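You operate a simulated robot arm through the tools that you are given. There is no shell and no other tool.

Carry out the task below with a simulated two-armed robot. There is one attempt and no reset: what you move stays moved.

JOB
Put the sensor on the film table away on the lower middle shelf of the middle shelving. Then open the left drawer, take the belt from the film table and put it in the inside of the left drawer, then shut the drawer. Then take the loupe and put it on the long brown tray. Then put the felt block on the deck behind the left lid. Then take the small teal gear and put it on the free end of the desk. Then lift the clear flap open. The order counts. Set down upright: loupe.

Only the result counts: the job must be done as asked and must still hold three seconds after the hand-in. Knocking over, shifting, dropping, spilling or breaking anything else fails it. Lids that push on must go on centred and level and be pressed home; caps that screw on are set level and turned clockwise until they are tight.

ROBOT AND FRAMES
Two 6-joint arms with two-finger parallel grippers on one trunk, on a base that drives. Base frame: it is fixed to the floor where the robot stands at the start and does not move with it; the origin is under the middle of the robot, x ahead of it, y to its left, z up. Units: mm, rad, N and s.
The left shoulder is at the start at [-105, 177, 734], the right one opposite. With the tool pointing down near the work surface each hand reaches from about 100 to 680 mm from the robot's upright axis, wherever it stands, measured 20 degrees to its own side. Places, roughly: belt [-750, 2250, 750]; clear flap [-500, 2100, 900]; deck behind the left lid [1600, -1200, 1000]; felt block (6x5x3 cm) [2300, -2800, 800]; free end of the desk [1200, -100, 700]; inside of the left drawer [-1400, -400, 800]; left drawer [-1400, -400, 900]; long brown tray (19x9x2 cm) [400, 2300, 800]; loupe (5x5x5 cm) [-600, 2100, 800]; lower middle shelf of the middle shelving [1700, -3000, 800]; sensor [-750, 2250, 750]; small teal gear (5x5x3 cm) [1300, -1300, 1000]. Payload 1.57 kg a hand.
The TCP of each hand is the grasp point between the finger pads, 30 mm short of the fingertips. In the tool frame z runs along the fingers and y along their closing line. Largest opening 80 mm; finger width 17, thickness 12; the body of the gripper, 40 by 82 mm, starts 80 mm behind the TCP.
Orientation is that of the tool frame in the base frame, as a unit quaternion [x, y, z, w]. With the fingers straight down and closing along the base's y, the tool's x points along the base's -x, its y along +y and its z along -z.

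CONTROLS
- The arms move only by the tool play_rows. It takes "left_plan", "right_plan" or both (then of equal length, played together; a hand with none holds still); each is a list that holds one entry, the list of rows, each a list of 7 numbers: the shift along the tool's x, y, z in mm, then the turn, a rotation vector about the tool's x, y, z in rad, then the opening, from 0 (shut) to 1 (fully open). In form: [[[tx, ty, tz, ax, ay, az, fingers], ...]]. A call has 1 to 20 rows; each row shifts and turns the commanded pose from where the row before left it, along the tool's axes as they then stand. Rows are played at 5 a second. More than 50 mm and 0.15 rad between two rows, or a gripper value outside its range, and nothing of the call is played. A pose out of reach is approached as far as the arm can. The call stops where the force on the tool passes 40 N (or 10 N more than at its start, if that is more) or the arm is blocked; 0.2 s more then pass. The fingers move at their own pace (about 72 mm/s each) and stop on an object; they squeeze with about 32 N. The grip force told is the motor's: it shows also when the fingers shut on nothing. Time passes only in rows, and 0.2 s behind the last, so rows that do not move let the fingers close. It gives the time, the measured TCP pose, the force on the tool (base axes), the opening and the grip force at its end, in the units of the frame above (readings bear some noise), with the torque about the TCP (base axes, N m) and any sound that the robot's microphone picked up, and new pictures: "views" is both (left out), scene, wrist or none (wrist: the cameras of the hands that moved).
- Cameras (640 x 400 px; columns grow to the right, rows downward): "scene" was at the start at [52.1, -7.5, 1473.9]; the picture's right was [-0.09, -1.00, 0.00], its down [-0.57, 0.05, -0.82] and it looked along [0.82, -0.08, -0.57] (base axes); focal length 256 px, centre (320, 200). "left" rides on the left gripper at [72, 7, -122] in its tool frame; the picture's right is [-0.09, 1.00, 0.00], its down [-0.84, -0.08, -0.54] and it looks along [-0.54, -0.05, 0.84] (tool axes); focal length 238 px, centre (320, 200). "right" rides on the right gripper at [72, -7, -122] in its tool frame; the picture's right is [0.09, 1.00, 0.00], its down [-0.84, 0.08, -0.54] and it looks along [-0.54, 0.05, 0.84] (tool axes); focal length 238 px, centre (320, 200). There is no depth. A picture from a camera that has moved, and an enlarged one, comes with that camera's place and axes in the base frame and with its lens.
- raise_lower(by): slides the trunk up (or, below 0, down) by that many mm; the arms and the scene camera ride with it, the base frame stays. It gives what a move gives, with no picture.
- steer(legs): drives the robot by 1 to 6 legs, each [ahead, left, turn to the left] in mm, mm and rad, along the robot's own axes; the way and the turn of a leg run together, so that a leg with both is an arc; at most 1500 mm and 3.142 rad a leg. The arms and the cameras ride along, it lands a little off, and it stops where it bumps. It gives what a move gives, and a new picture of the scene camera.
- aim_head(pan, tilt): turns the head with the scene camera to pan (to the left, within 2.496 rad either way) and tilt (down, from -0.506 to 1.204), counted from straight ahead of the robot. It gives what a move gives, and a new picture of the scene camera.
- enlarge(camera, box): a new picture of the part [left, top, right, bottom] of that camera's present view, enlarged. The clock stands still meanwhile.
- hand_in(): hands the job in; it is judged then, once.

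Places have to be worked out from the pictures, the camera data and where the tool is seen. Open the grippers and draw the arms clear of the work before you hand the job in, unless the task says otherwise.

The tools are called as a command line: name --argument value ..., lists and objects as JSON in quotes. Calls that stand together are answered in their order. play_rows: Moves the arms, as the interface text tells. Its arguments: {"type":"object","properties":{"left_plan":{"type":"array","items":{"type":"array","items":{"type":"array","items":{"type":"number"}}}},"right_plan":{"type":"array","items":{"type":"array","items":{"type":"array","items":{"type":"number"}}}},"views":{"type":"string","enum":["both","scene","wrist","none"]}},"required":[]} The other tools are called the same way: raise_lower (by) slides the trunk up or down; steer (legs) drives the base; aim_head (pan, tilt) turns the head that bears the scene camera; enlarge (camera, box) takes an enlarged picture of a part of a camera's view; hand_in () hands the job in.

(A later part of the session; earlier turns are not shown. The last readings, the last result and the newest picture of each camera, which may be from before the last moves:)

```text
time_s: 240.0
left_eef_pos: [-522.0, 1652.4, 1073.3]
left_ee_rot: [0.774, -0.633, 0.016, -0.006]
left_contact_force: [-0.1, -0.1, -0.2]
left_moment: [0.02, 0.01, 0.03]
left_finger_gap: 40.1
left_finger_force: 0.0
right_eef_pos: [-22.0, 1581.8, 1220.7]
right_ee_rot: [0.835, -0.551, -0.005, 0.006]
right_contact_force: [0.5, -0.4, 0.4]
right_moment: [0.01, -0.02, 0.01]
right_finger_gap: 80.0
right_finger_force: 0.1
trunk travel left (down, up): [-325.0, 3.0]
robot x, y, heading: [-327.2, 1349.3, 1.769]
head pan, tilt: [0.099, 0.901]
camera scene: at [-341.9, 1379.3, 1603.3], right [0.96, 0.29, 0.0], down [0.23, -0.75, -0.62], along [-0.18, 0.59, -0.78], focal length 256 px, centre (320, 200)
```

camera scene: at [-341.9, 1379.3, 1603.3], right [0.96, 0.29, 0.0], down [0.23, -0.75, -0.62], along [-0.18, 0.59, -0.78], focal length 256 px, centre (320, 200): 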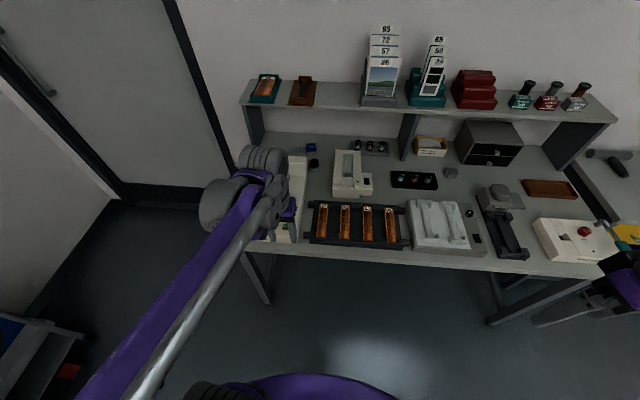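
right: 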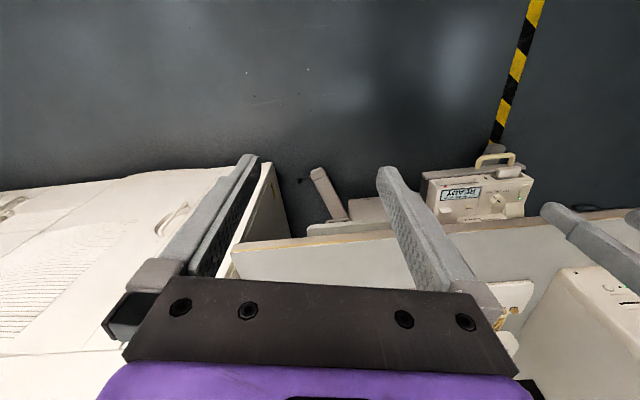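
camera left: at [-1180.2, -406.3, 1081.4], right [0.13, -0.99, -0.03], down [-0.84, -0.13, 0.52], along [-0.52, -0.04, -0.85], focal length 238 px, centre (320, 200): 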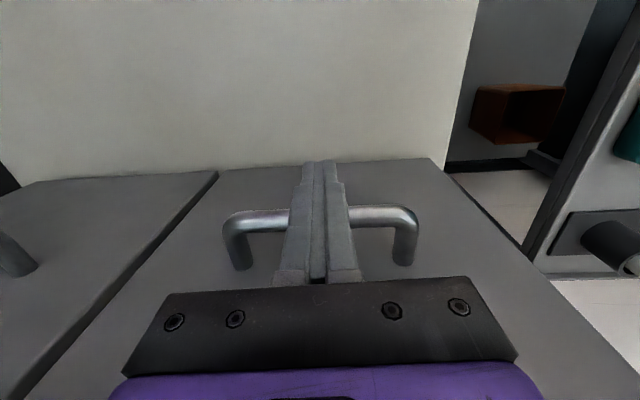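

steer --legs '[[315, 0, 0.02]]'

play_rows --left_plan '[[[-20, 0, 0, 0, 0, 0, 0.8], [0, 0, 0, 0, 0, 0, 0.8]]]' --views "both"

```text
time_s: 242.1
left_eef_pos: [-596.3, 1953.9, 1073.2]
left_ee_rot: [0.782, -0.622, 0.016, -0.006]
left_contact_force: [-0.4, -0.5, 0.4]
left_moment: [-0.01, 0.01, -0.02]
left_finger_gap: 39.9
left_finger_force: 0.1
right_eef_pos: [-94.9, 1895.9, 1219.8]
right_ee_rot: [0.842, -0.54, -0.005, 0.005]
right_contact_force: [0.2, 0.1, 0.6]
right_moment: [0.01, 0.01, 0.01]
right_finger_gap: 79.8
right_finger_force: 0.0
trunk travel left (down, up): [-325.0, 3.0]
robot x, y, heading: [-397.6, 1653.2, 1.8]
head pan, tilt: [0.099, 0.901]
camera scene: at [-408.8, 1684.2, 1603.1], right [0.95, 0.32, 0.0], down [0.25, -0.74, -0.62], along [-0.2, 0.59, -0.78], focal length 256 px, centre (320, 200)
```

scene: 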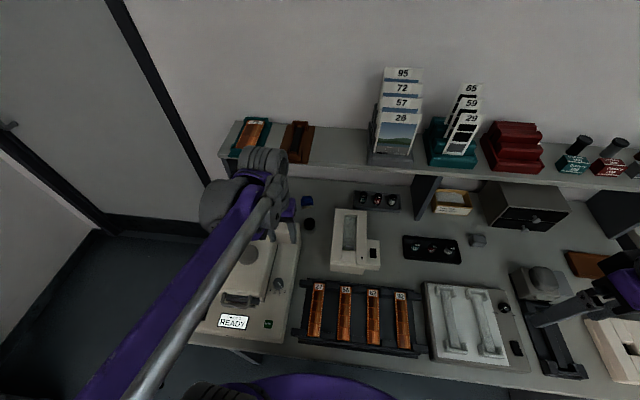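

```text
time_s: 242.7
left_eef_pos: [-599.9, 1972.8, 1072.9]
left_ee_rot: [0.782, -0.623, 0.017, -0.007]
left_contact_force: [0.3, 0.0, 0.0]
left_moment: [0.0, -0.03, 0.01]
left_finger_gap: 63.7
left_finger_force: 0.1
right_eef_pos: [-95.2, 1894.8, 1218.9]
right_ee_rot: [0.842, -0.539, -0.004, 0.006]
right_contact_force: [-0.1, -0.5, 0.3]
right_moment: [0.01, -0.02, -0.01]
right_finger_gap: 80.0
right_finger_force: 0.0
trunk travel left (down, up): [-325.0, 3.0]
robot x, y, heading: [-395.6, 1654.8, 1.796]
head pan, tilt: [0.099, 0.901]
camera scene: at [-408.9, 1684.4, 1603.3], right [0.95, 0.32, 0.0], down [0.25, -0.74, -0.62], along [-0.2, 0.59, -0.78], focal length 256 px, centre (320, 200)
camera left: at [-593.5, 1902.6, 1195.1], right [-0.99, -0.13, -0.03], down [-0.13, 0.84, 0.53], along [-0.05, 0.53, -0.85], focal length 238 px, centre (320, 200)
```

scene: 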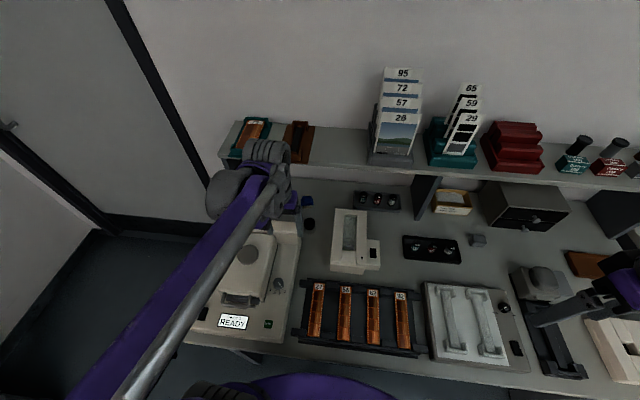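
left: 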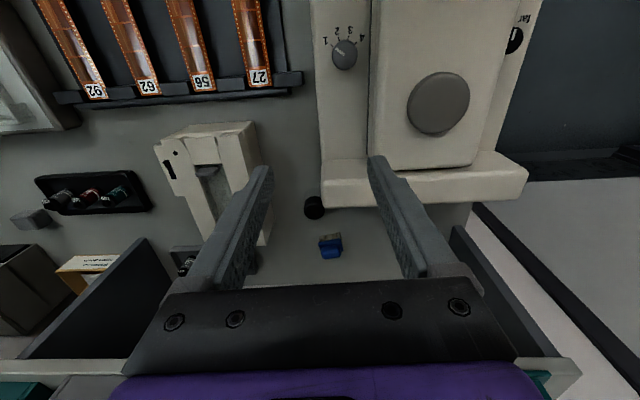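

Loupe at about (-603,2126). I level the tool, move above it and take a closer look.

play_rows --left_plan '[[[0, 0, 0, -0.032, -0.018, 0, 1], [-37, -8, 0, 0, 0, 0, 1], [-37, -8, 0, 0, 0, 0, 1], [-37, -8, 0, 0, 0, 0, 1], [-37, -8, 0, 0, 0, 0, 1], [0, 0, 45, 0, 0, 0, 1], [0, 0, 45, 0, 0, 0, 1]]]' --views "both"

```text
time_s: 244.3
left_eef_pos: [-604.6, 2122.2, 982.1]
left_ee_rot: [0.783, -0.622, 0.0, 0.001]
left_contact_force: [0.6, 0.0, 0.6]
left_moment: [-0.01, -0.01, -0.01]
left_finger_gap: 80.2
left_finger_force: 0.1
right_eef_pos: [-94.8, 1896.4, 1219.7]
right_ee_rot: [0.842, -0.539, -0.005, 0.005]
right_contact_force: [-0.5, 1.2, 0.4]
right_moment: [-0.06, -0.02, 0.0]
right_finger_gap: 80.0
right_finger_force: 0.1
trunk travel left (down, up): [-325.0, 3.0]
robot x, y, heading: [-394.3, 1656.7, 1.797]
head pan, tilt: [0.099, 0.901]
camera scene: at [-409.1, 1685.6, 1603.2], right [0.95, 0.32, 0.0], down [0.25, -0.74, -0.62], along [-0.2, 0.59, -0.78], focal length 256 px, centre (320, 200)
camera left: at [-593.2, 2051.0, 1104.3], right [-0.99, -0.13, 0.0], down [-0.11, 0.83, 0.54], along [-0.07, 0.54, -0.84], focal length 238 px, centre (320, 200)
```

scene: 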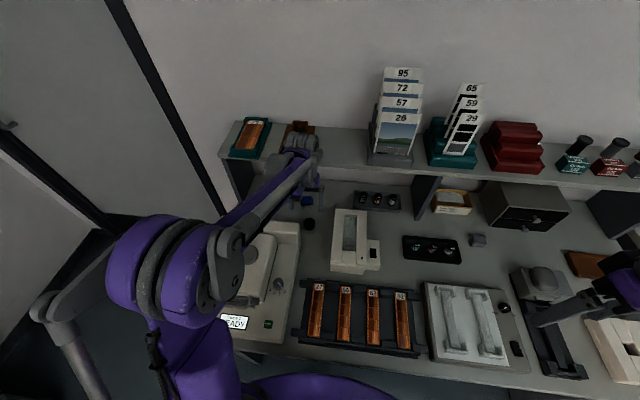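
left: 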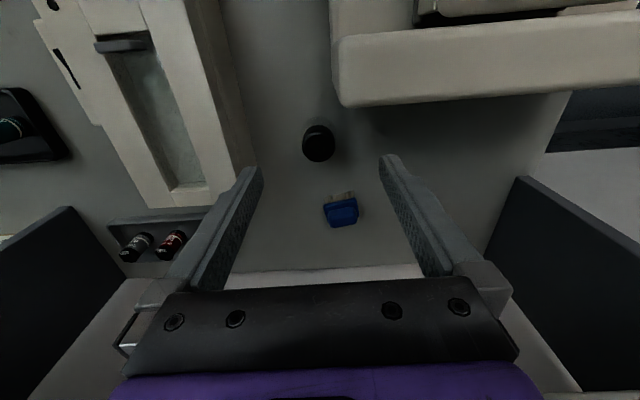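

enlarge --camera "left" --box '[270, 90, 370, 190]'

```text
4.00 times, centred on (320, 140) of left
camera zoom: at [-593.2, 2051.0, 1104.3], right [-0.99, -0.13, 0.0], down [-0.11, 0.83, 0.54], along [-0.07, 0.54, -0.84], focal length 953 px, centre (320, 440)
```

zoom: 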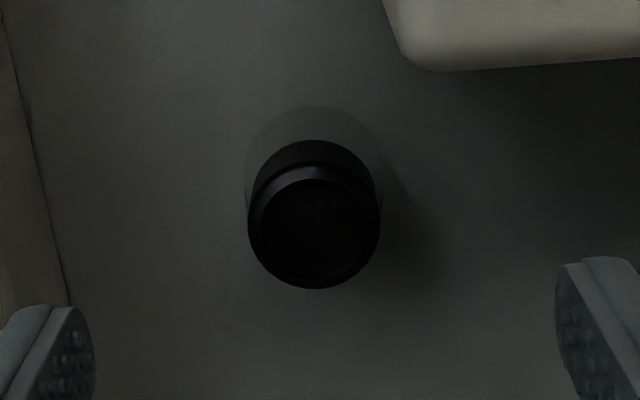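

The loupe's axis is at (-604,2142): wide clear skirt below, black cap above. I centre on it and grip the cap with the tips just above the skirt.

play_rows --left_plan '[[[-19.5, -4.5, 0, 0, 0, 0, 1], [0, 0, 45, 0, 0, 0, 1], [0, 0, 45, 0, 0, 0, 1], [0, 0, 20, 0, 0, 0, 1], [0, 0, 0, 0, 0, 0, 1]]]' --views "wrist"

enlarge --camera "left" --box '[240, 120, 400, 220]'

```text
time_s: 245.5
left_eef_pos: [-604.2, 2143.8, 872.9]
left_ee_rot: [0.783, -0.622, 0.0, 0.0]
left_contact_force: [0.1, -0.1, 1.2]
left_moment: [0.01, -0.01, 0.01]
left_finger_gap: 79.9
left_finger_force: 0.1
right_eef_pos: [-93.9, 1895.2, 1220.3]
right_ee_rot: [0.842, -0.539, -0.005, 0.005]
right_contact_force: [-0.4, 0.5, 1.0]
right_moment: [-0.01, -0.01, -0.01]
right_finger_gap: 79.9
right_finger_force: 0.1
trunk travel left (down, up): [-325.0, 3.0]
robot x, y, heading: [-397.9, 1655.9, 1.8]
head pan, tilt: [0.099, 0.901]
camera left: at [-593.1, 2071.7, 993.4], right [-0.99, -0.13, 0.0], down [-0.11, 0.83, 0.54], along [-0.07, 0.54, -0.84], focal length 238 px, centre (320, 200)
```

left: 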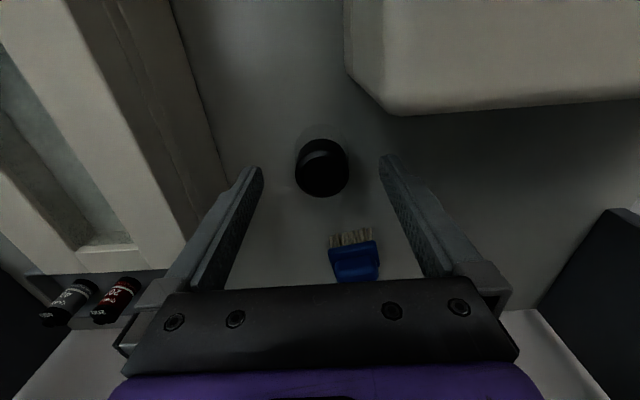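

```text
4.00 times, centred on (320, 170) of left
camera zoom: at [-593.1, 2071.7, 993.4], right [-0.99, -0.13, 0.0], down [-0.11, 0.83, 0.54], along [-0.07, 0.54, -0.84], focal length 953 px, centre (320, 320)
```

zoom: 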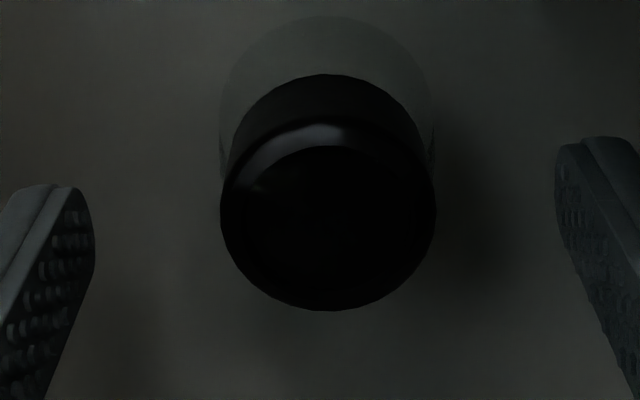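

play_rows --left_plan '[[[3, 0, 8, 0, 0, 0, 1], [0, 0, 7, 0, 0, 0, 1], [0, 0, 0, 0, 0, 0, 0.6], [0, 0, 0, 0, 0, 0, 0.3], [0, 0, 0, 0, 0, 0, 0], [0, 0, 0, 0, 0, 0, 0]]]' --views "wrist"

```text
time_s: 246.9
left_eef_pos: [-603.5, 2141.0, 856.6]
left_ee_rot: [0.782, -0.623, 0.0, 0.0]
left_contact_force: [-0.5, 0.7, 0.3]
left_moment: [-0.02, -0.01, 0.04]
left_finger_gap: 36.0
left_finger_force: 32.4
right_eef_pos: [-94.6, 1896.2, 1221.4]
right_ee_rot: [0.842, -0.54, -0.005, 0.005]
right_contact_force: [-0.3, 0.1, -0.6]
right_moment: [0.0, 0.02, -0.01]
right_finger_gap: 79.9
right_finger_force: 0.1
trunk travel left (down, up): [-325.0, 3.0]
robot x, y, heading: [-396.4, 1654.7, 1.8]
head pan, tilt: [0.099, 0.901]
camera left: at [-592.8, 2069.4, 978.5], right [-0.99, -0.13, 0.0], down [-0.11, 0.83, 0.54], along [-0.07, 0.54, -0.84], focal length 238 px, centre (320, 200)
```

left: 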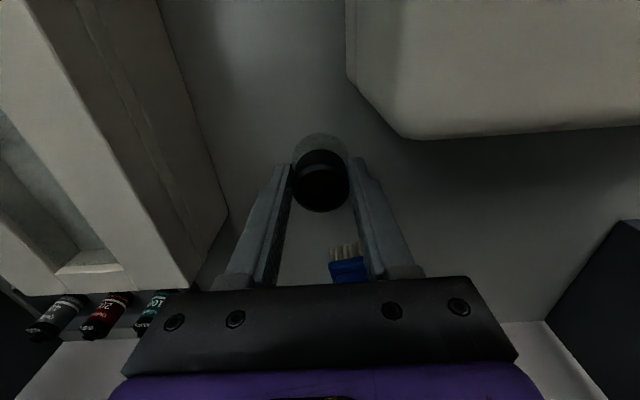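

Cap gripped (36 mm). I lift it, draw it back, then strafe right along the table towards the brown tray.

play_rows --left_plan '[[[0, 0, -20, 0, 0, 0, 0], [0, 0, -40, 0, 0, 0, 0], [0, 0, -45, 0, 0, 0, 0], [0, 0, -45, 0, 0, 0, 0], [0, 0, -45, 0, 0, 0, 0], [45, 0, 0, 0, 0, 0, 0], [45, 0, 0, 0, 0, 0, 0], [45, 0, 0, 0, 0, 0, 0], [20, 0, 0, 0, 0, 0, 0]]]' --views "wrist"

steer --legs '[[0, -560, 0]]'

```text
time_s: 248.9
left_eef_pos: [-568.1, 1990.9, 1053.3]
left_ee_rot: [0.782, -0.623, 0.0, 0.0]
left_contact_force: [0.1, -0.1, -0.5]
left_moment: [-0.03, -0.03, -0.01]
left_finger_gap: 35.9
left_finger_force: 31.9
right_eef_pos: [-94.5, 1895.8, 1220.3]
right_ee_rot: [0.842, -0.539, -0.004, 0.006]
right_contact_force: [-0.4, 0.3, 1.2]
right_moment: [0.0, 0.01, -0.03]
right_finger_gap: 80.1
right_finger_force: 0.1
trunk travel left (down, up): [-325.0, 3.0]
robot x, y, heading: [-395.7, 1650.3, 1.792]
head pan, tilt: [0.099, 0.901]
camera left: at [-557.0, 1918.7, 1175.3], right [-0.99, -0.13, 0.0], down [-0.11, 0.83, 0.54], along [-0.08, 0.54, -0.84], focal length 238 px, centre (320, 200)
```

left: 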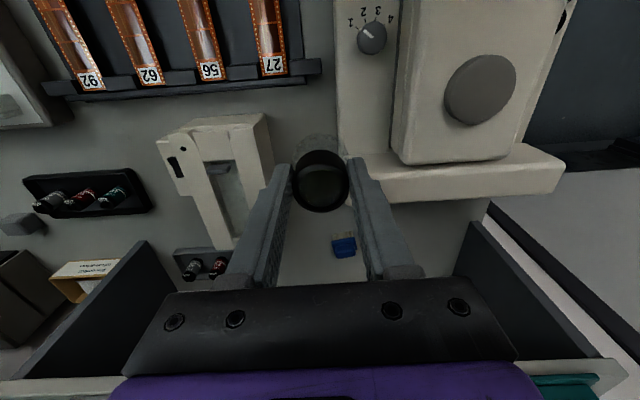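

```text
time_s: 254.3
left_eef_pos: [-29.0, 2115.4, 1053.7]
left_ee_rot: [0.782, -0.624, -0.001, 0.001]
left_contact_force: [0.2, -0.6, -0.6]
left_moment: [0.0, 0.0, 0.01]
left_finger_gap: 35.7
left_finger_force: 31.9
right_eef_pos: [443.7, 2017.3, 1220.3]
right_ee_rot: [0.841, -0.541, -0.005, 0.005]
right_contact_force: [0.0, -0.4, 0.4]
right_moment: [-0.02, 0.02, 0.01]
right_finger_gap: 80.1
right_finger_force: 0.1
trunk travel left (down, up): [-325.0, 3.0]
robot x, y, heading: [140.7, 1781.7, 1.799]
head pan, tilt: [0.099, 0.901]
camera scene: at [129.0, 1808.3, 1603.3], right [0.95, 0.32, 0.0], down [0.25, -0.74, -0.62], along [-0.2, 0.59, -0.78], focal length 256 px, centre (320, 200)
```

scene: 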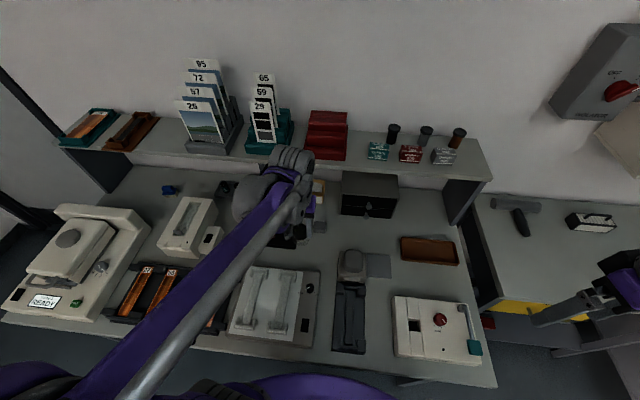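

The tray is at about (354,2315). I turn right in place so it lies ahead-left of me, in reach of the left hand.

steer --legs '[[0, 0, -0.8]]'

play_rows --left_plan '[[[-20, 0, 0, 0, 0, 0, 0]]]' --views "both"

```text
time_s: 255.6
left_eef_pos: [43.5, 2137.0, 1055.4]
left_ee_rot: [0.714, -0.7, -0.002, -0.001]
left_contact_force: [0.2, -0.6, -0.4]
left_moment: [0.0, 0.03, 0.05]
left_finger_gap: 35.8
left_finger_force: 31.7
right_eef_pos: [485.1, 1944.6, 1220.6]
right_ee_rot: [0.782, -0.624, -0.006, 0.003]
right_contact_force: [0.6, 0.6, 0.1]
right_moment: [0.03, 0.01, 0.02]
right_finger_gap: 79.8
right_finger_force: 0.1
trunk travel left (down, up): [-325.0, 3.0]
robot x, y, heading: [146.0, 1776.9, 1.592]
head pan, tilt: [0.099, 0.901]
stopped in leg 1: the robot was blocked; the commanded pose is now the measured one
camera scene: at [134.4, 1802.3, 1603.2], right [0.99, 0.12, 0.0], down [0.09, -0.78, -0.62], along [-0.07, 0.62, -0.78], focal length 256 px, centre (320, 200)
```

scene: 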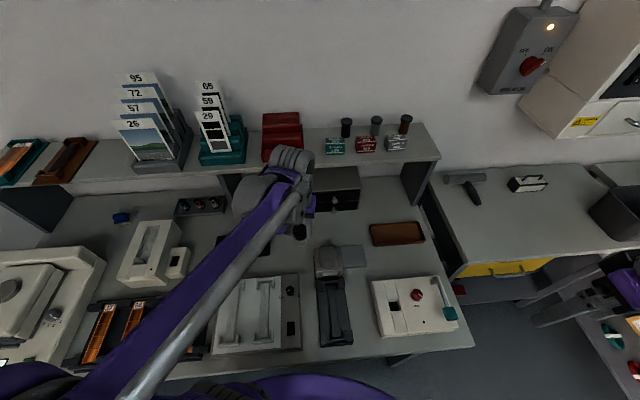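

```text
time_s: 256.0
left_eef_pos: [41.9, 2156.4, 1056.9]
left_ee_rot: [0.714, -0.7, -0.002, -0.001]
left_contact_force: [0.4, 0.2, -0.1]
left_moment: [0.01, -0.03, 0.02]
left_finger_gap: 36.0
left_finger_force: 32.0
right_eef_pos: [486.6, 1944.2, 1220.5]
right_ee_rot: [0.782, -0.624, -0.006, 0.002]
right_contact_force: [-0.1, 0.7, 0.4]
right_moment: [-0.04, 0.01, -0.01]
right_finger_gap: 79.7
right_finger_force: 0.0
trunk travel left (down, up): [-325.0, 3.0]
robot x, y, heading: [141.4, 1775.9, 1.588]
head pan, tilt: [0.099, 0.901]
camera scene: at [134.6, 1801.3, 1603.3], right [0.99, 0.12, 0.0], down [0.09, -0.78, -0.62], along [-0.07, 0.62, -0.78], focal length 256 px, centre (320, 200)
camera left: at [38.0, 2083.9, 1176.7], right [-1.0, 0.07, 0.0], down [0.06, 0.84, 0.55], along [0.04, 0.54, -0.84], focal length 238 px, centre (320, 200)
```

scene: 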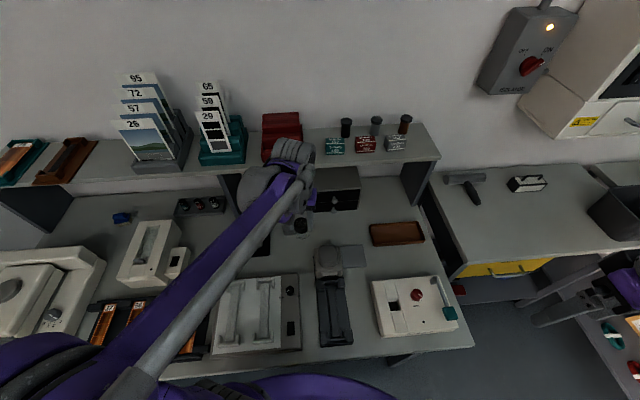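
left: 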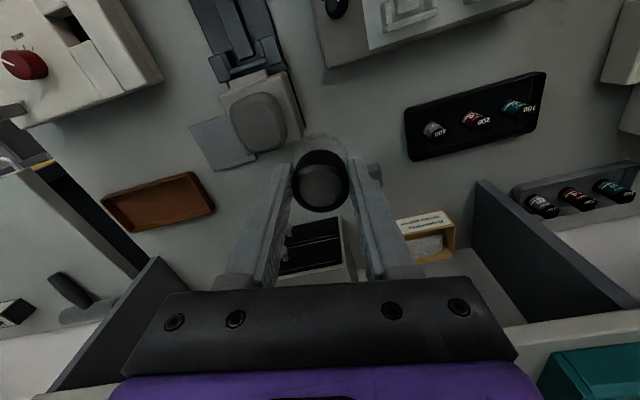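

Turning was blocked at heading 1.59. I try to move a bit forward-right instead to bring the tray within reach.

steer --legs '[[50, 0, 0]]'

steer --legs '[[0, -80, 0]]'

```text
time_s: 256.7
left_eef_pos: [40.9, 2158.0, 1055.5]
left_ee_rot: [0.715, -0.699, -0.003, -0.001]
left_contact_force: [0.0, -0.3, -0.4]
left_moment: [0.01, 0.0, 0.0]
left_finger_gap: 35.8
left_finger_force: 31.9
right_eef_pos: [485.7, 1945.5, 1221.4]
right_ee_rot: [0.783, -0.622, -0.007, 0.003]
right_contact_force: [0.0, -0.3, 0.7]
right_moment: [-0.01, 0.01, -0.04]
right_finger_gap: 80.0
right_finger_force: 0.0
trunk travel left (down, up): [-325.0, 3.0]
robot x, y, heading: [142.0, 1776.7, 1.588]
head pan, tilt: [0.099, 0.901]
stopped in leg 1: the robot was blocked; the commanded pose is now the measured one
camera scene: at [135.0, 1801.4, 1603.3], right [0.99, 0.12, 0.0], down [0.1, -0.77, -0.63], along [-0.08, 0.62, -0.78], focal length 256 px, centre (320, 200)
```

scene: 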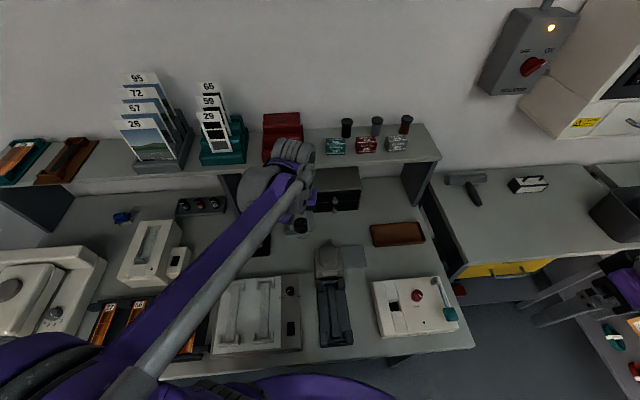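

```text
time_s: 258.1
left_eef_pos: [120.8, 2166.0, 1053.7]
left_ee_rot: [0.715, -0.699, -0.001, 0.001]
left_contact_force: [0.5, 0.3, -1.0]
left_moment: [0.0, 0.01, -0.02]
left_finger_gap: 35.8
left_finger_force: 32.2
right_eef_pos: [565.0, 1954.9, 1220.8]
right_ee_rot: [0.783, -0.622, -0.005, 0.004]
right_contact_force: [-0.1, 0.2, -0.4]
right_moment: [0.01, 0.03, 0.02]
right_finger_gap: 80.0
right_finger_force: 0.0
trunk travel left (down, up): [-325.0, 3.0]
robot x, y, heading: [219.5, 1780.6, 1.593]
head pan, tilt: [0.099, 0.901]
camera scene: at [213.9, 1813.0, 1603.3], right [0.99, 0.12, 0.0], down [0.09, -0.78, -0.62], along [-0.07, 0.62, -0.78], focal length 256 px, centre (320, 200)
```

scene: 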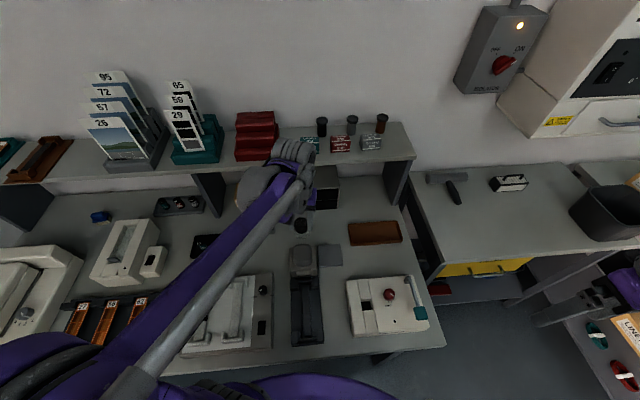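

steer --legs '[[0, -90, 0]]'

enlarge --camera "scene" --box '[260, 170, 440, 350]'

```text
time_s: 259.6
left_eef_pos: [206.4, 2165.1, 1054.1]
left_ee_rot: [0.716, -0.698, 0.0, 0.0]
left_contact_force: [0.0, -0.3, -0.7]
left_moment: [0.01, 0.02, 0.02]
left_finger_gap: 35.6
left_finger_force: 32.1
right_eef_pos: [652.4, 1955.4, 1220.3]
right_ee_rot: [0.783, -0.622, -0.005, 0.004]
right_contact_force: [-0.8, -0.5, -0.8]
right_moment: [-0.04, 0.04, 0.0]
right_finger_gap: 79.9
right_finger_force: 0.0
trunk travel left (down, up): [-325.0, 3.0]
robot x, y, heading: [308.5, 1780.5, 1.598]
head pan, tilt: [0.099, 0.901]
stopped in leg 1: the robot was blocked; the commanded pose is now the measured one
camera scene: at [301.6, 1812.9, 1603.3], right [0.99, 0.12, 0.0], down [0.1, -0.78, -0.62], along [-0.08, 0.62, -0.78], focal length 256 px, centre (320, 200)
```

scene: 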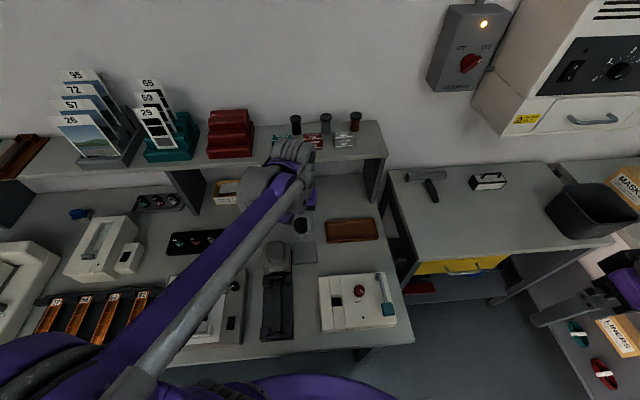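

```text
2.22 times, centred on (350, 260) of scene
camera zoom: at [301.6, 1812.9, 1603.3], right [0.99, 0.12, 0.0], down [0.1, -0.78, -0.62], along [-0.08, 0.62, -0.78], focal length 568 px, centre (253, 67)
```

zoom: 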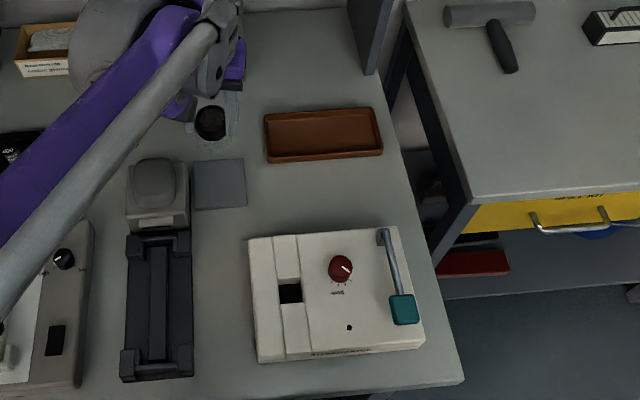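

The tray centre is (353,2313), within reach. I move the loupe over it.

play_rows --left_plan '[[[-28.8, -30, 0, 0, 0, 0, 0], [-28.8, -30, 0, 0, 0, 0, 0], [-28.8, -30, 0, 0, 0, 0, 0], [-28.8, -30, 0, 0, 0, 0, 0], [-28.8, -30, 0, 0, 0, 0, 0], [0, 0, 30, 0, 0, 0, 0]]]' --views "both"

```text
time_s: 261.0
left_eef_pos: [353.2, 2311.6, 1022.8]
left_ee_rot: [0.715, -0.699, -0.001, 0.001]
left_contact_force: [0.1, -0.6, -0.6]
left_moment: [0.0, -0.03, 0.0]
left_finger_gap: 35.5
left_finger_force: 32.1
right_eef_pos: [650.0, 1954.6, 1221.3]
right_ee_rot: [0.783, -0.622, -0.005, 0.004]
right_contact_force: [-0.2, -0.3, 0.5]
right_moment: [0.05, -0.03, -0.04]
right_finger_gap: 79.9
right_finger_force: 0.1
trunk travel left (down, up): [-325.0, 3.0]
robot x, y, heading: [309.5, 1781.3, 1.598]
head pan, tilt: [0.099, 0.901]
camera scene: at [300.3, 1812.7, 1603.2], right [0.99, 0.12, 0.0], down [0.1, -0.78, -0.62], along [-0.08, 0.62, -0.78], focal length 256 px, centre (320, 200)
camera left: at [349.5, 2240.3, 1144.8], right [-1.0, 0.07, 0.0], down [0.06, 0.84, 0.54], along [0.03, 0.54, -0.84], focal length 238 px, centre (320, 200)
```

scene: 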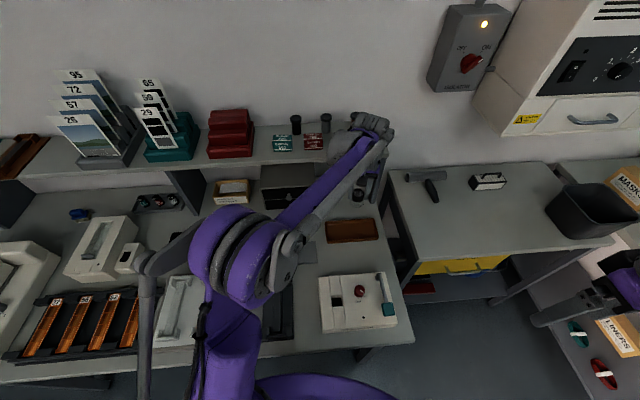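
left: 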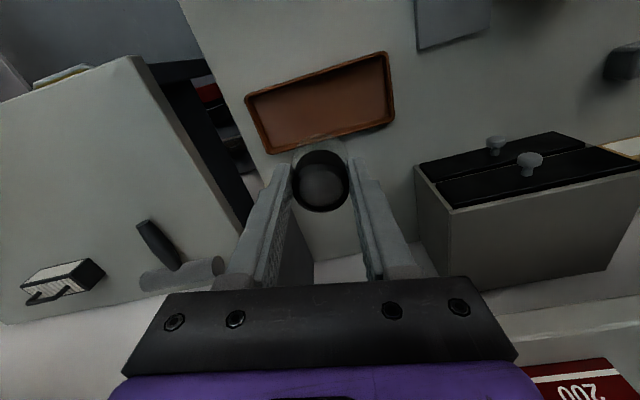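

By the wrist camera the tray centre is nearer y≈2300; I shift back 10 mm and lower to check.

play_rows --left_plan '[[[10, 2, 0, 0, 0, 0, 0], [0, 0, 45, 0, 0, 0, 0], [0, 0, 40, 0, 0, 0, 0], [0, 0, 0, 0, 0, 0, 0]]]' --views "both"

enlarge --camera "left" --box '[220, 60, 420, 240]'

enlarge --camera "scene" --box '[300, 170, 420, 260]'

```text
time_s: 262.0
left_eef_pos: [352.5, 2300.9, 939.7]
left_ee_rot: [0.716, -0.698, -0.001, 0.001]
left_contact_force: [-0.5, 0.0, 0.2]
left_moment: [-0.01, 0.02, 0.02]
left_finger_gap: 35.6
left_finger_force: 32.1
right_eef_pos: [652.0, 1955.5, 1219.8]
right_ee_rot: [0.783, -0.622, -0.005, 0.005]
right_contact_force: [0.9, -0.5, 0.9]
right_moment: [-0.03, 0.0, 0.02]
right_finger_gap: 79.8
right_finger_force: 0.0
trunk travel left (down, up): [-325.0, 3.0]
robot x, y, heading: [307.7, 1778.6, 1.6]
head pan, tilt: [0.099, 0.901]
camera scene: at [300.6, 1812.7, 1603.3], right [0.99, 0.12, 0.0], down [0.1, -0.78, -0.62], along [-0.08, 0.62, -0.78], focal length 256 px, centre (320, 200)
camera left: at [347.4, 2229.5, 1060.4], right [-1.0, 0.07, 0.0], down [0.06, 0.84, 0.54], along [0.03, 0.54, -0.84], focal length 238 px, centre (320, 200)
```

scene: 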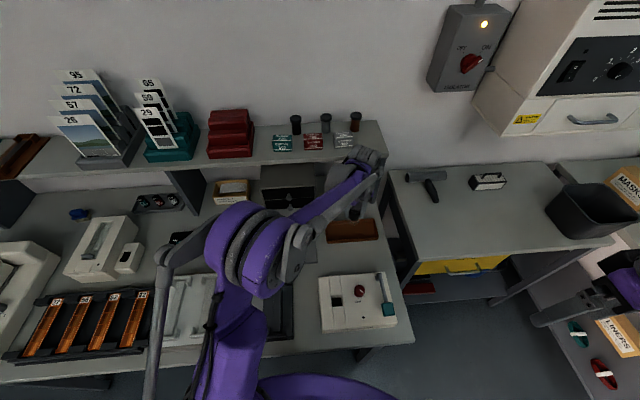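
left: 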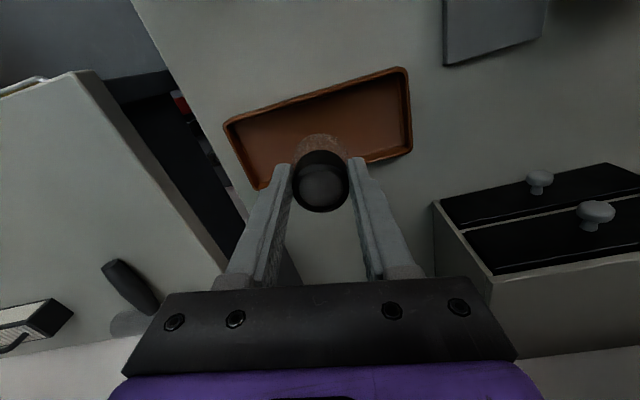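

```text
2.22 times, centred on (320, 150) of left
camera zoom: at [347.4, 2229.5, 1060.4], right [-1.0, 0.07, 0.0], down [0.06, 0.84, 0.54], along [0.03, 0.54, -0.84], focal length 530 px, centre (320, 311)
```

zoom: 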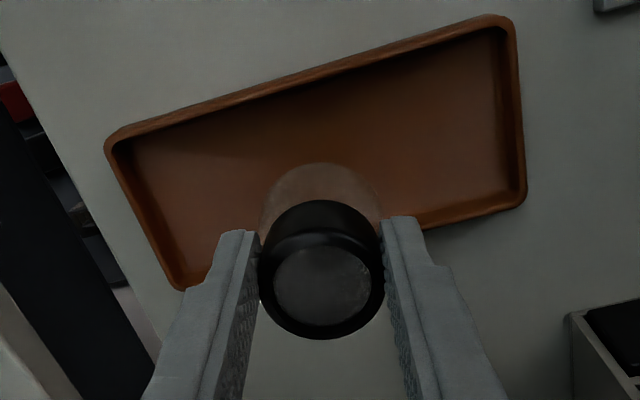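

```text
4.44 times, centred on (360, 215) of scene
camera zoom: at [300.6, 1812.7, 1603.3], right [0.99, 0.12, 0.0], down [0.1, -0.78, -0.62], along [-0.08, 0.62, -0.78], focal length 1136 px, centre (142, 133)
```

zoom: 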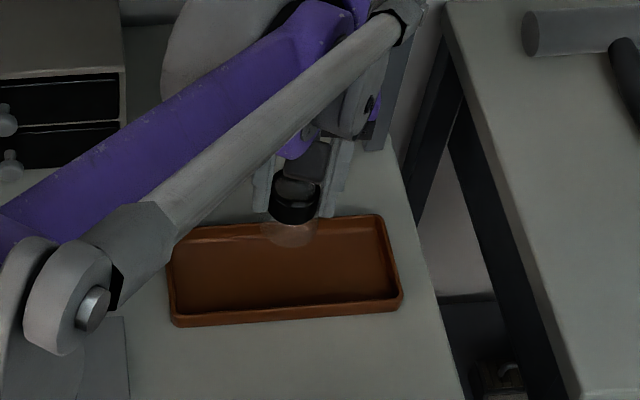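

The loupe is over the tray's middle. I lower it gently until it touches the tray floor.

play_rows --left_plan '[[[0, -5, 30, 0, 0, 0, 0], [0, 0, 30, 0, 0, 0, 0], [0, 0, 8, 0, 0, 0, 0], [0, 0, 4, 0, 0, 0, 0], [0, 0, 0, 0, 0, 0, 0]]]' --views "wrist"

```text
time_s: 263.2
left_eef_pos: [355.1, 2302.6, 867.3]
left_ee_rot: [0.716, -0.698, 0.0, 0.0]
left_contact_force: [0.2, 0.4, 0.2]
left_moment: [-0.01, -0.01, 0.01]
left_finger_gap: 35.7
left_finger_force: 32.0
right_eef_pos: [652.0, 1956.2, 1220.7]
right_ee_rot: [0.783, -0.621, -0.005, 0.004]
right_contact_force: [-0.6, 0.0, -0.3]
right_moment: [-0.01, -0.03, 0.02]
right_finger_gap: 80.0
right_finger_force: 0.0
trunk travel left (down, up): [-325.0, 3.0]
robot x, y, heading: [306.1, 1780.3, 1.593]
head pan, tilt: [0.099, 0.901]
camera left: at [350.9, 2230.0, 988.0], right [-1.0, 0.07, 0.0], down [0.06, 0.84, 0.54], along [0.03, 0.54, -0.84], focal length 238 px, centre (320, 200)
```

left: 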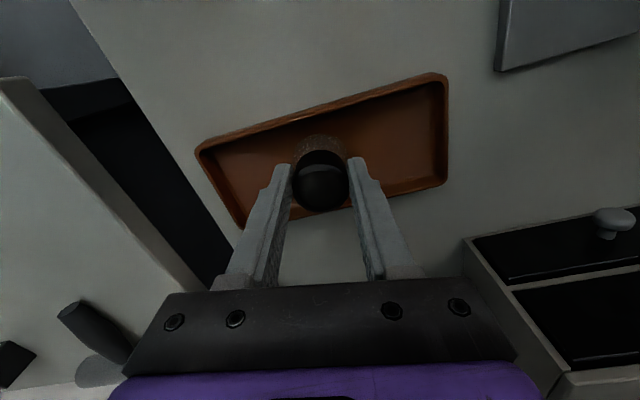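

play_rows --left_plan '[[[0, 0, 3, 0, 0, 0, 0], [0, 0, 2, 0, 0, 0, 0], [0, 0, 2, 0, 0, 0, 0], [0, 0, 1, 0, 0, 0, 0], [0, 0, 0, 0, 0, 0, 0]]]' --views "none"

```text
time_s: 264.4
left_eef_pos: [354.4, 2304.2, 861.4]
left_ee_rot: [0.716, -0.698, -0.002, -0.001]
left_contact_force: [-1.3, 2.2, 29.2]
left_moment: [0.24, 0.06, -0.03]
left_finger_gap: 35.5
left_finger_force: 31.8
right_eef_pos: [650.2, 1953.7, 1220.8]
right_ee_rot: [0.783, -0.622, -0.005, 0.004]
right_contact_force: [-0.6, 0.2, 0.4]
right_moment: [-0.02, -0.01, -0.01]
right_finger_gap: 80.1
right_finger_force: 0.2
trunk travel left (down, up): [-325.0, 3.0]
robot x, y, heading: [311.4, 1783.8, 1.601]
head pan, tilt: [0.099, 0.901]
```

Contact at 29 N: it stands on the tray floor. I unload, open and lift away.

play_rows --left_plan '[[[0, 0, -2, 0, 0, 0, 0], [0, 0, 0, 0, 0, 0, 0.6], [0, 0, 0, 0, 0, 0, 0.75], [0, 0, 0, 0, 0, 0, 0.75], [0, 0, -30, 0, 0, 0, 0.75], [0, 0, -40, 0, 0, 0, 0.75], [0, 0, -45, 0, 0, 0, 0.75]]]' --views "both"

enlarge --camera "left" --box '[200, 60, 440, 210]'

```text
time_s: 266.0
left_eef_pos: [354.0, 2300.4, 976.9]
left_ee_rot: [0.716, -0.698, -0.001, 0.0]
left_contact_force: [-0.3, 0.9, 0.5]
left_moment: [0.01, 0.01, -0.01]
left_finger_gap: 60.2
left_finger_force: 0.0
right_eef_pos: [651.6, 1955.1, 1221.1]
right_ee_rot: [0.783, -0.622, -0.004, 0.004]
right_contact_force: [-0.4, 0.1, -0.7]
right_moment: [0.0, 0.01, -0.02]
right_finger_gap: 79.8
right_finger_force: 0.1
trunk travel left (down, up): [-325.0, 3.0]
robot x, y, heading: [309.4, 1781.9, 1.595]
head pan, tilt: [0.099, 0.901]
camera scene: at [300.6, 1812.2, 1603.3], right [0.99, 0.12, 0.0], down [0.1, -0.78, -0.62], along [-0.08, 0.62, -0.78], focal length 256 px, centre (320, 200)
camera left: at [350.2, 2228.9, 1097.5], right [-1.0, 0.07, 0.0], down [0.06, 0.84, 0.54], along [0.03, 0.54, -0.84], focal length 238 px, centre (320, 200)
```

scene: 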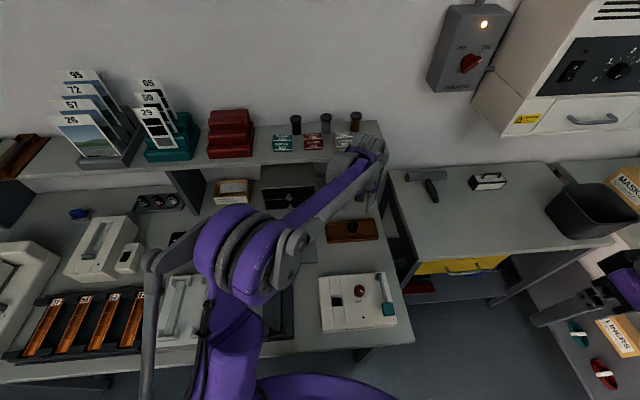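
left: 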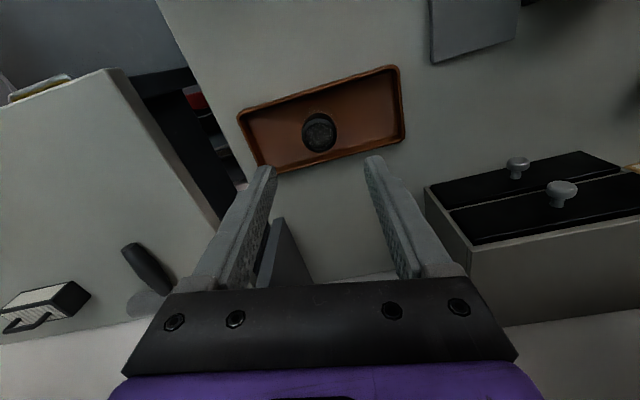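

```text
2.67 times, centred on (320, 135) of left
camera zoom: at [350.2, 2228.9, 1097.5], right [-1.0, 0.07, 0.0], down [0.06, 0.84, 0.54], along [0.03, 0.54, -0.84], focal length 636 px, centre (320, 373)
```

zoom: 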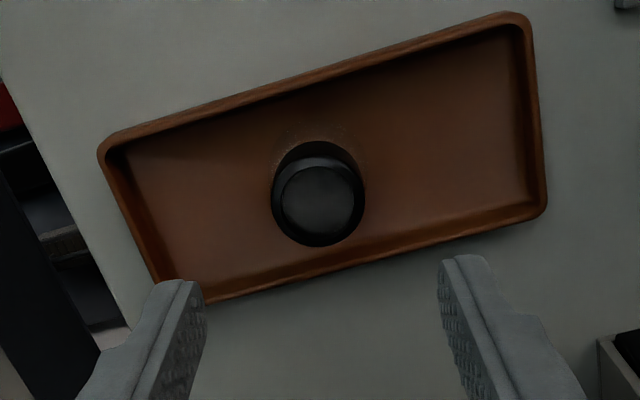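

The loupe stands upright in the tray. Now I retract, back out, turn and drive the known safe path back to the rack aisle for the felt block.

play_rows --left_plan '[[[0, 0, -40, 0, 0, 0, 0.75], [0, 0, -45, 0, 0, 0, 0.75], [45, 10, 0, 0, 0, 0, 0.75], [45, 20, 0, 0, 0, 0, 0.75], [40, 25, 0, 0, 0, 0, 0.75], [40, 25, 0, 0, 0, 0, 0.75], [40, 25, 0, 0, 0, 0, 0.75], [40, 25, 0, 0, 0, 0, 0.75], [35, 25, 0, 0, 0, 0, 0.75]]]' --views "none"

steer --legs '[[-300, 0, 0], [-190, 423, 0], [0, 0, 1.77], [255, 779, 0], [255, 779, 0]]'

```text
time_s: 268.0
left_eef_pos: [208.1, 2012.3, 1059.4]
left_ee_rot: [0.716, -0.698, -0.002, 0.0]
left_contact_force: [0.7, -0.4, 0.0]
left_moment: [0.01, 0.03, -0.02]
left_finger_gap: 60.0
left_finger_force: 0.1
right_eef_pos: [650.1, 1954.6, 1220.2]
right_ee_rot: [0.783, -0.621, -0.005, 0.003]
right_contact_force: [0.1, -1.3, 0.1]
right_moment: [0.05, -0.03, -0.03]
right_finger_gap: 80.2
right_finger_force: 0.0
trunk travel left (down, up): [-325.0, 3.0]
robot x, y, heading: [307.3, 1781.1, 1.597]
head pan, tilt: [0.099, 0.901]
```

```text
time_s: 291.7
left_eef_pos: [-493.4, -469.9, 1059.9]
left_ee_rot: [0.995, 0.102, 0.0, 0.001]
left_contact_force: [-0.8, -0.3, -0.3]
left_moment: [0.01, 0.0, -0.01]
left_finger_gap: 59.9
left_finger_force: 0.0
right_eef_pos: [-517.4, -24.2, 1220.6]
right_ee_rot: [0.979, 0.203, 0.0, 0.007]
right_contact_force: [0.1, -0.6, -0.3]
right_moment: [0.01, 0.03, -0.03]
right_finger_gap: 80.0
right_finger_force: 0.1
trunk travel left (down, up): [-325.0, 3.0]
robot x, y, heading: [-282.7, -328.5, -2.934]
head pan, tilt: [0.099, 0.901]
camera scene: at [-311.5, -342.6, 1603.3], right [-0.3, 0.95, 0.0], down [0.75, 0.23, -0.62], along [-0.59, -0.19, -0.78], focal length 256 px, centre (320, 200)
```

scene: 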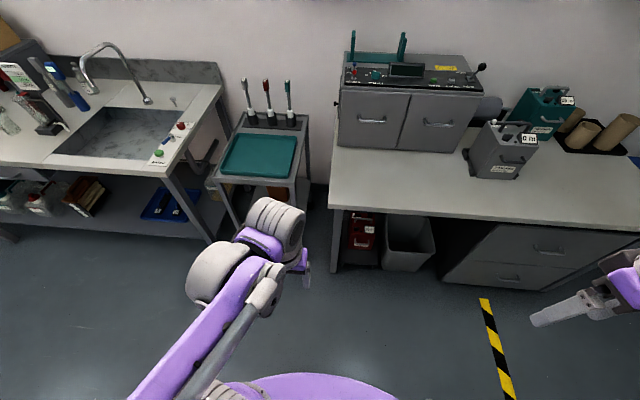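

steer --legs '[[-207, 1080, 0.01], [-207, 1080, 0.01]]'

play_rows --left_plan '[[[10, 40, 20, 0, 0, 0, 0.75], [10, 40, 20, 0, 0, 0, 0.75], [0, 0, 30, 0, 0, 0, 0.75]]]' --views "none"

```text
time_s: 310.9
left_eef_pos: [387.0, -2496.7, 1059.5]
left_ee_rot: [0.993, 0.117, 0.0, 0.0]
left_contact_force: [-0.6, 0.1, -0.6]
left_moment: [0.0, -0.03, -0.01]
left_finger_gap: 59.6
left_finger_force: 0.0
right_eef_pos: [349.6, -2052.6, 1220.1]
right_ee_rot: [0.976, 0.219, 0.001, 0.007]
right_contact_force: [0.1, -0.2, -0.8]
right_moment: [0.01, -0.02, 0.02]
right_finger_gap: 80.1
right_finger_force: 0.1
trunk travel left (down, up): [-325.0, 3.0]
robot x, y, heading: [591.0, -2351.9, -2.908]
head pan, tilt: [0.099, 0.901]
camera scene: at [564.9, -2364.7, 1603.3], right [-0.33, 0.94, 0.0], down [0.74, 0.26, -0.62], along [-0.59, -0.2, -0.78], focal length 256 px, centre (320, 200)
```

scene: 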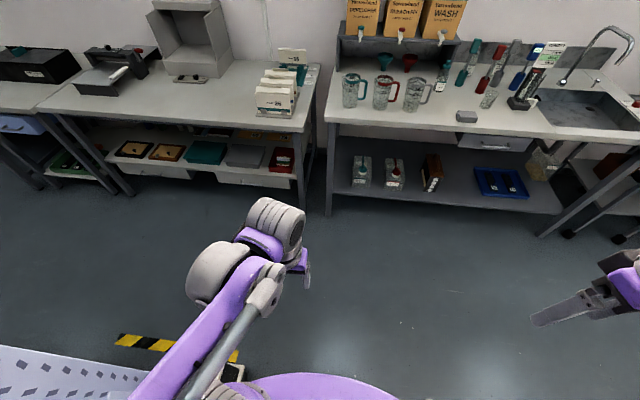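

```text
time_s: 311.7
left_eef_pos: [424.6, -2570.6, 988.4]
left_ee_rot: [0.993, 0.117, 0.001, 0.0]
left_contact_force: [0.8, 0.4, -0.1]
left_moment: [-0.02, -0.01, -0.02]
left_finger_gap: 60.0
left_finger_force: 0.1
right_eef_pos: [349.5, -2051.1, 1220.8]
right_ee_rot: [0.976, 0.218, 0.0, 0.005]
right_contact_force: [-0.3, 0.2, -0.3]
right_moment: [-0.04, -0.03, -0.02]
right_finger_gap: 79.9
right_finger_force: 0.0
trunk travel left (down, up): [-325.0, 3.0]
robot x, y, heading: [592.5, -2353.9, -2.907]
head pan, tilt: [0.099, 0.901]
```

steer --legs '[[-608, 177, 0], [-990, 8, 0], [0, 0, 1.3]]'

aim_head --pan 0.2 --tilt 0.9

```text
time_s: 323.1
left_eef_pos: [2346.9, -2393.1, 988.5]
left_ee_rot: [0.729, 0.685, 0.0, 0.002]
left_contact_force: [1.1, 0.1, -0.7]
left_moment: [0.03, 0.0, 0.01]
left_finger_gap: 60.1
left_finger_force: 0.0
right_eef_pos: [1828.2, -2313.6, 1220.3]
right_ee_rot: [0.655, 0.756, 0.004, 0.004]
right_contact_force: [0.5, -0.3, -0.5]
right_moment: [0.02, 0.01, 0.01]
right_finger_gap: 79.8
right_finger_force: 0.1
trunk travel left (down, up): [-325.0, 3.0]
robot x, y, heading: [2186.5, -2170.7, -1.634]
head pan, tilt: [0.099, 0.901]
camera scene: at [2191.9, -2199.5, 1603.3], right [-1.0, -0.04, 0.0], down [-0.03, 0.78, -0.62], along [0.02, -0.62, -0.78], focal length 256 px, centre (320, 200)
```

scene: 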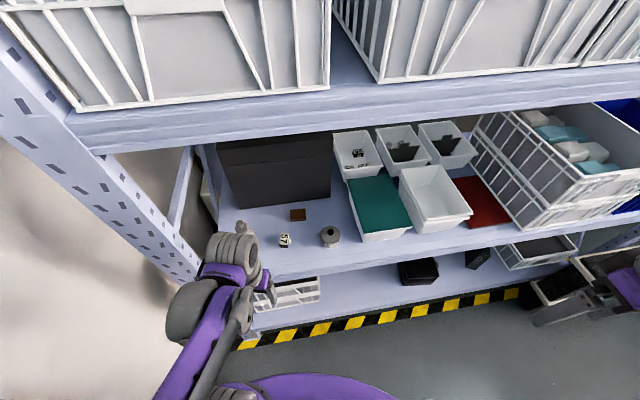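

```text
time_s: 323.8
left_eef_pos: [2346.5, -2393.8, 988.3]
left_ee_rot: [0.728, 0.685, 0.0, 0.001]
left_contact_force: [0.6, 0.1, -0.3]
left_moment: [0.02, 0.03, 0.0]
left_finger_gap: 60.2
left_finger_force: 0.0
right_eef_pos: [1829.2, -2313.2, 1221.3]
right_ee_rot: [0.655, 0.756, 0.003, 0.005]
right_contact_force: [0.3, 0.2, 0.7]
right_moment: [0.01, -0.01, -0.01]
right_finger_gap: 80.0
right_finger_force: 0.0
trunk travel left (down, up): [-325.0, 3.0]
robot x, y, heading: [2185.8, -2168.6, -1.631]
head pan, tilt: [0.201, 0.901]
camera scene: at [2199.5, -2198.8, 1603.3], right [-0.99, -0.14, 0.0], down [-0.11, 0.78, -0.62], along [0.09, -0.62, -0.78], focal length 256 px, centre (320, 200)
```

scene: 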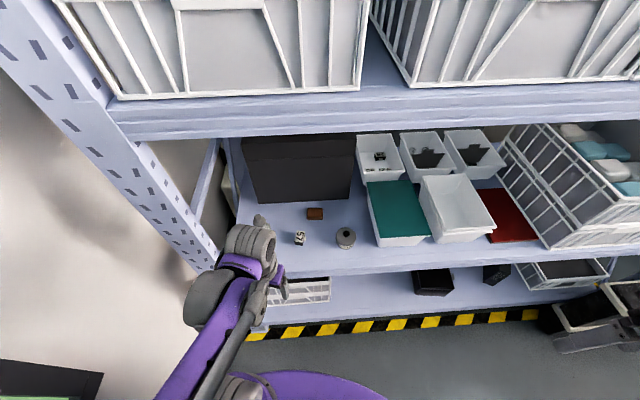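

I reach in over the felt block and look with the wrist camera.

play_rows --left_plan '[[[-30, -20, 0, 0, 0, 0, 1], [-41, -8, 0, 0, 0, 0, 1], [-41, 0, 0, 0, 0, 0, 1], [-41, 0, 0, 0, 0, 0, 1], [-41, 0, 0, 0, 0, 0, 1], [-41, 0, 0, 0, 0, 0, 1], [-41, 0, 0, 0, 0, 0, 1]]]' --views "both"

enlarge --camera "left" --box '[200, 60, 440, 260]'

```text
time_s: 325.4
left_eef_pos: [2300.6, -2670.3, 987.5]
left_ee_rot: [0.729, 0.685, 0.001, 0.001]
left_contact_force: [-0.3, 0.0, 0.3]
left_moment: [-0.01, 0.0, -0.01]
left_finger_gap: 80.1
left_finger_force: 0.1
right_eef_pos: [1829.4, -2315.4, 1221.3]
right_ee_rot: [0.655, 0.756, 0.003, 0.004]
right_contact_force: [-0.9, -0.3, 0.3]
right_moment: [0.01, -0.01, -0.02]
right_finger_gap: 79.9
right_finger_force: 0.2
trunk travel left (down, up): [-325.0, 3.0]
robot x, y, heading: [2187.5, -2169.1, -1.635]
head pan, tilt: [0.201, 0.901]
camera scene: at [2199.4, -2200.5, 1603.3], right [-0.99, -0.14, 0.0], down [-0.11, 0.78, -0.62], along [0.09, -0.61, -0.78], focal length 256 px, centre (320, 200)
camera left: at [2312.0, -2599.3, 1109.4], right [0.99, -0.15, 0.0], down [-0.13, -0.83, 0.54], along [-0.08, -0.54, -0.84], focal length 238 px, centre (320, 200)
```

scene: 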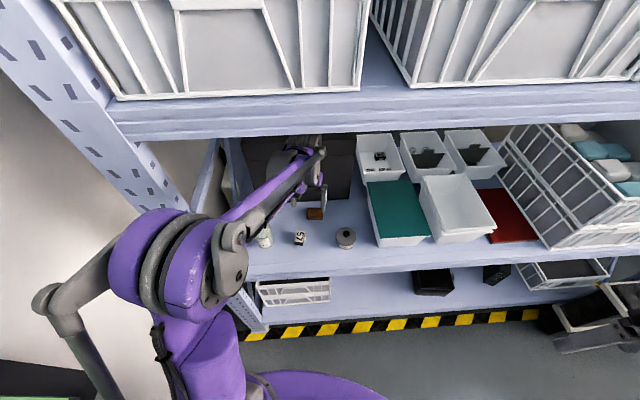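
left: 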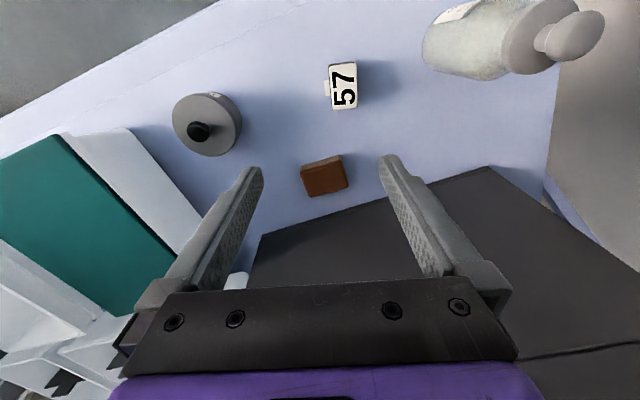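

```text
2.00 times, centred on (320, 160) of left
camera zoom: at [2312.0, -2599.3, 1109.4], right [0.99, -0.15, 0.0], down [-0.13, -0.83, 0.54], along [-0.08, -0.54, -0.84], focal length 477 px, centre (320, 280)
```

zoom: 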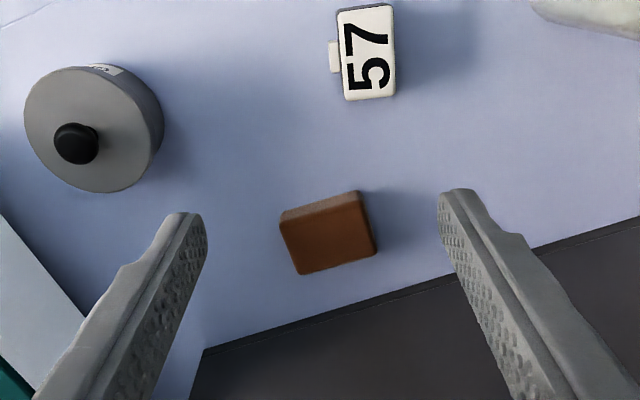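

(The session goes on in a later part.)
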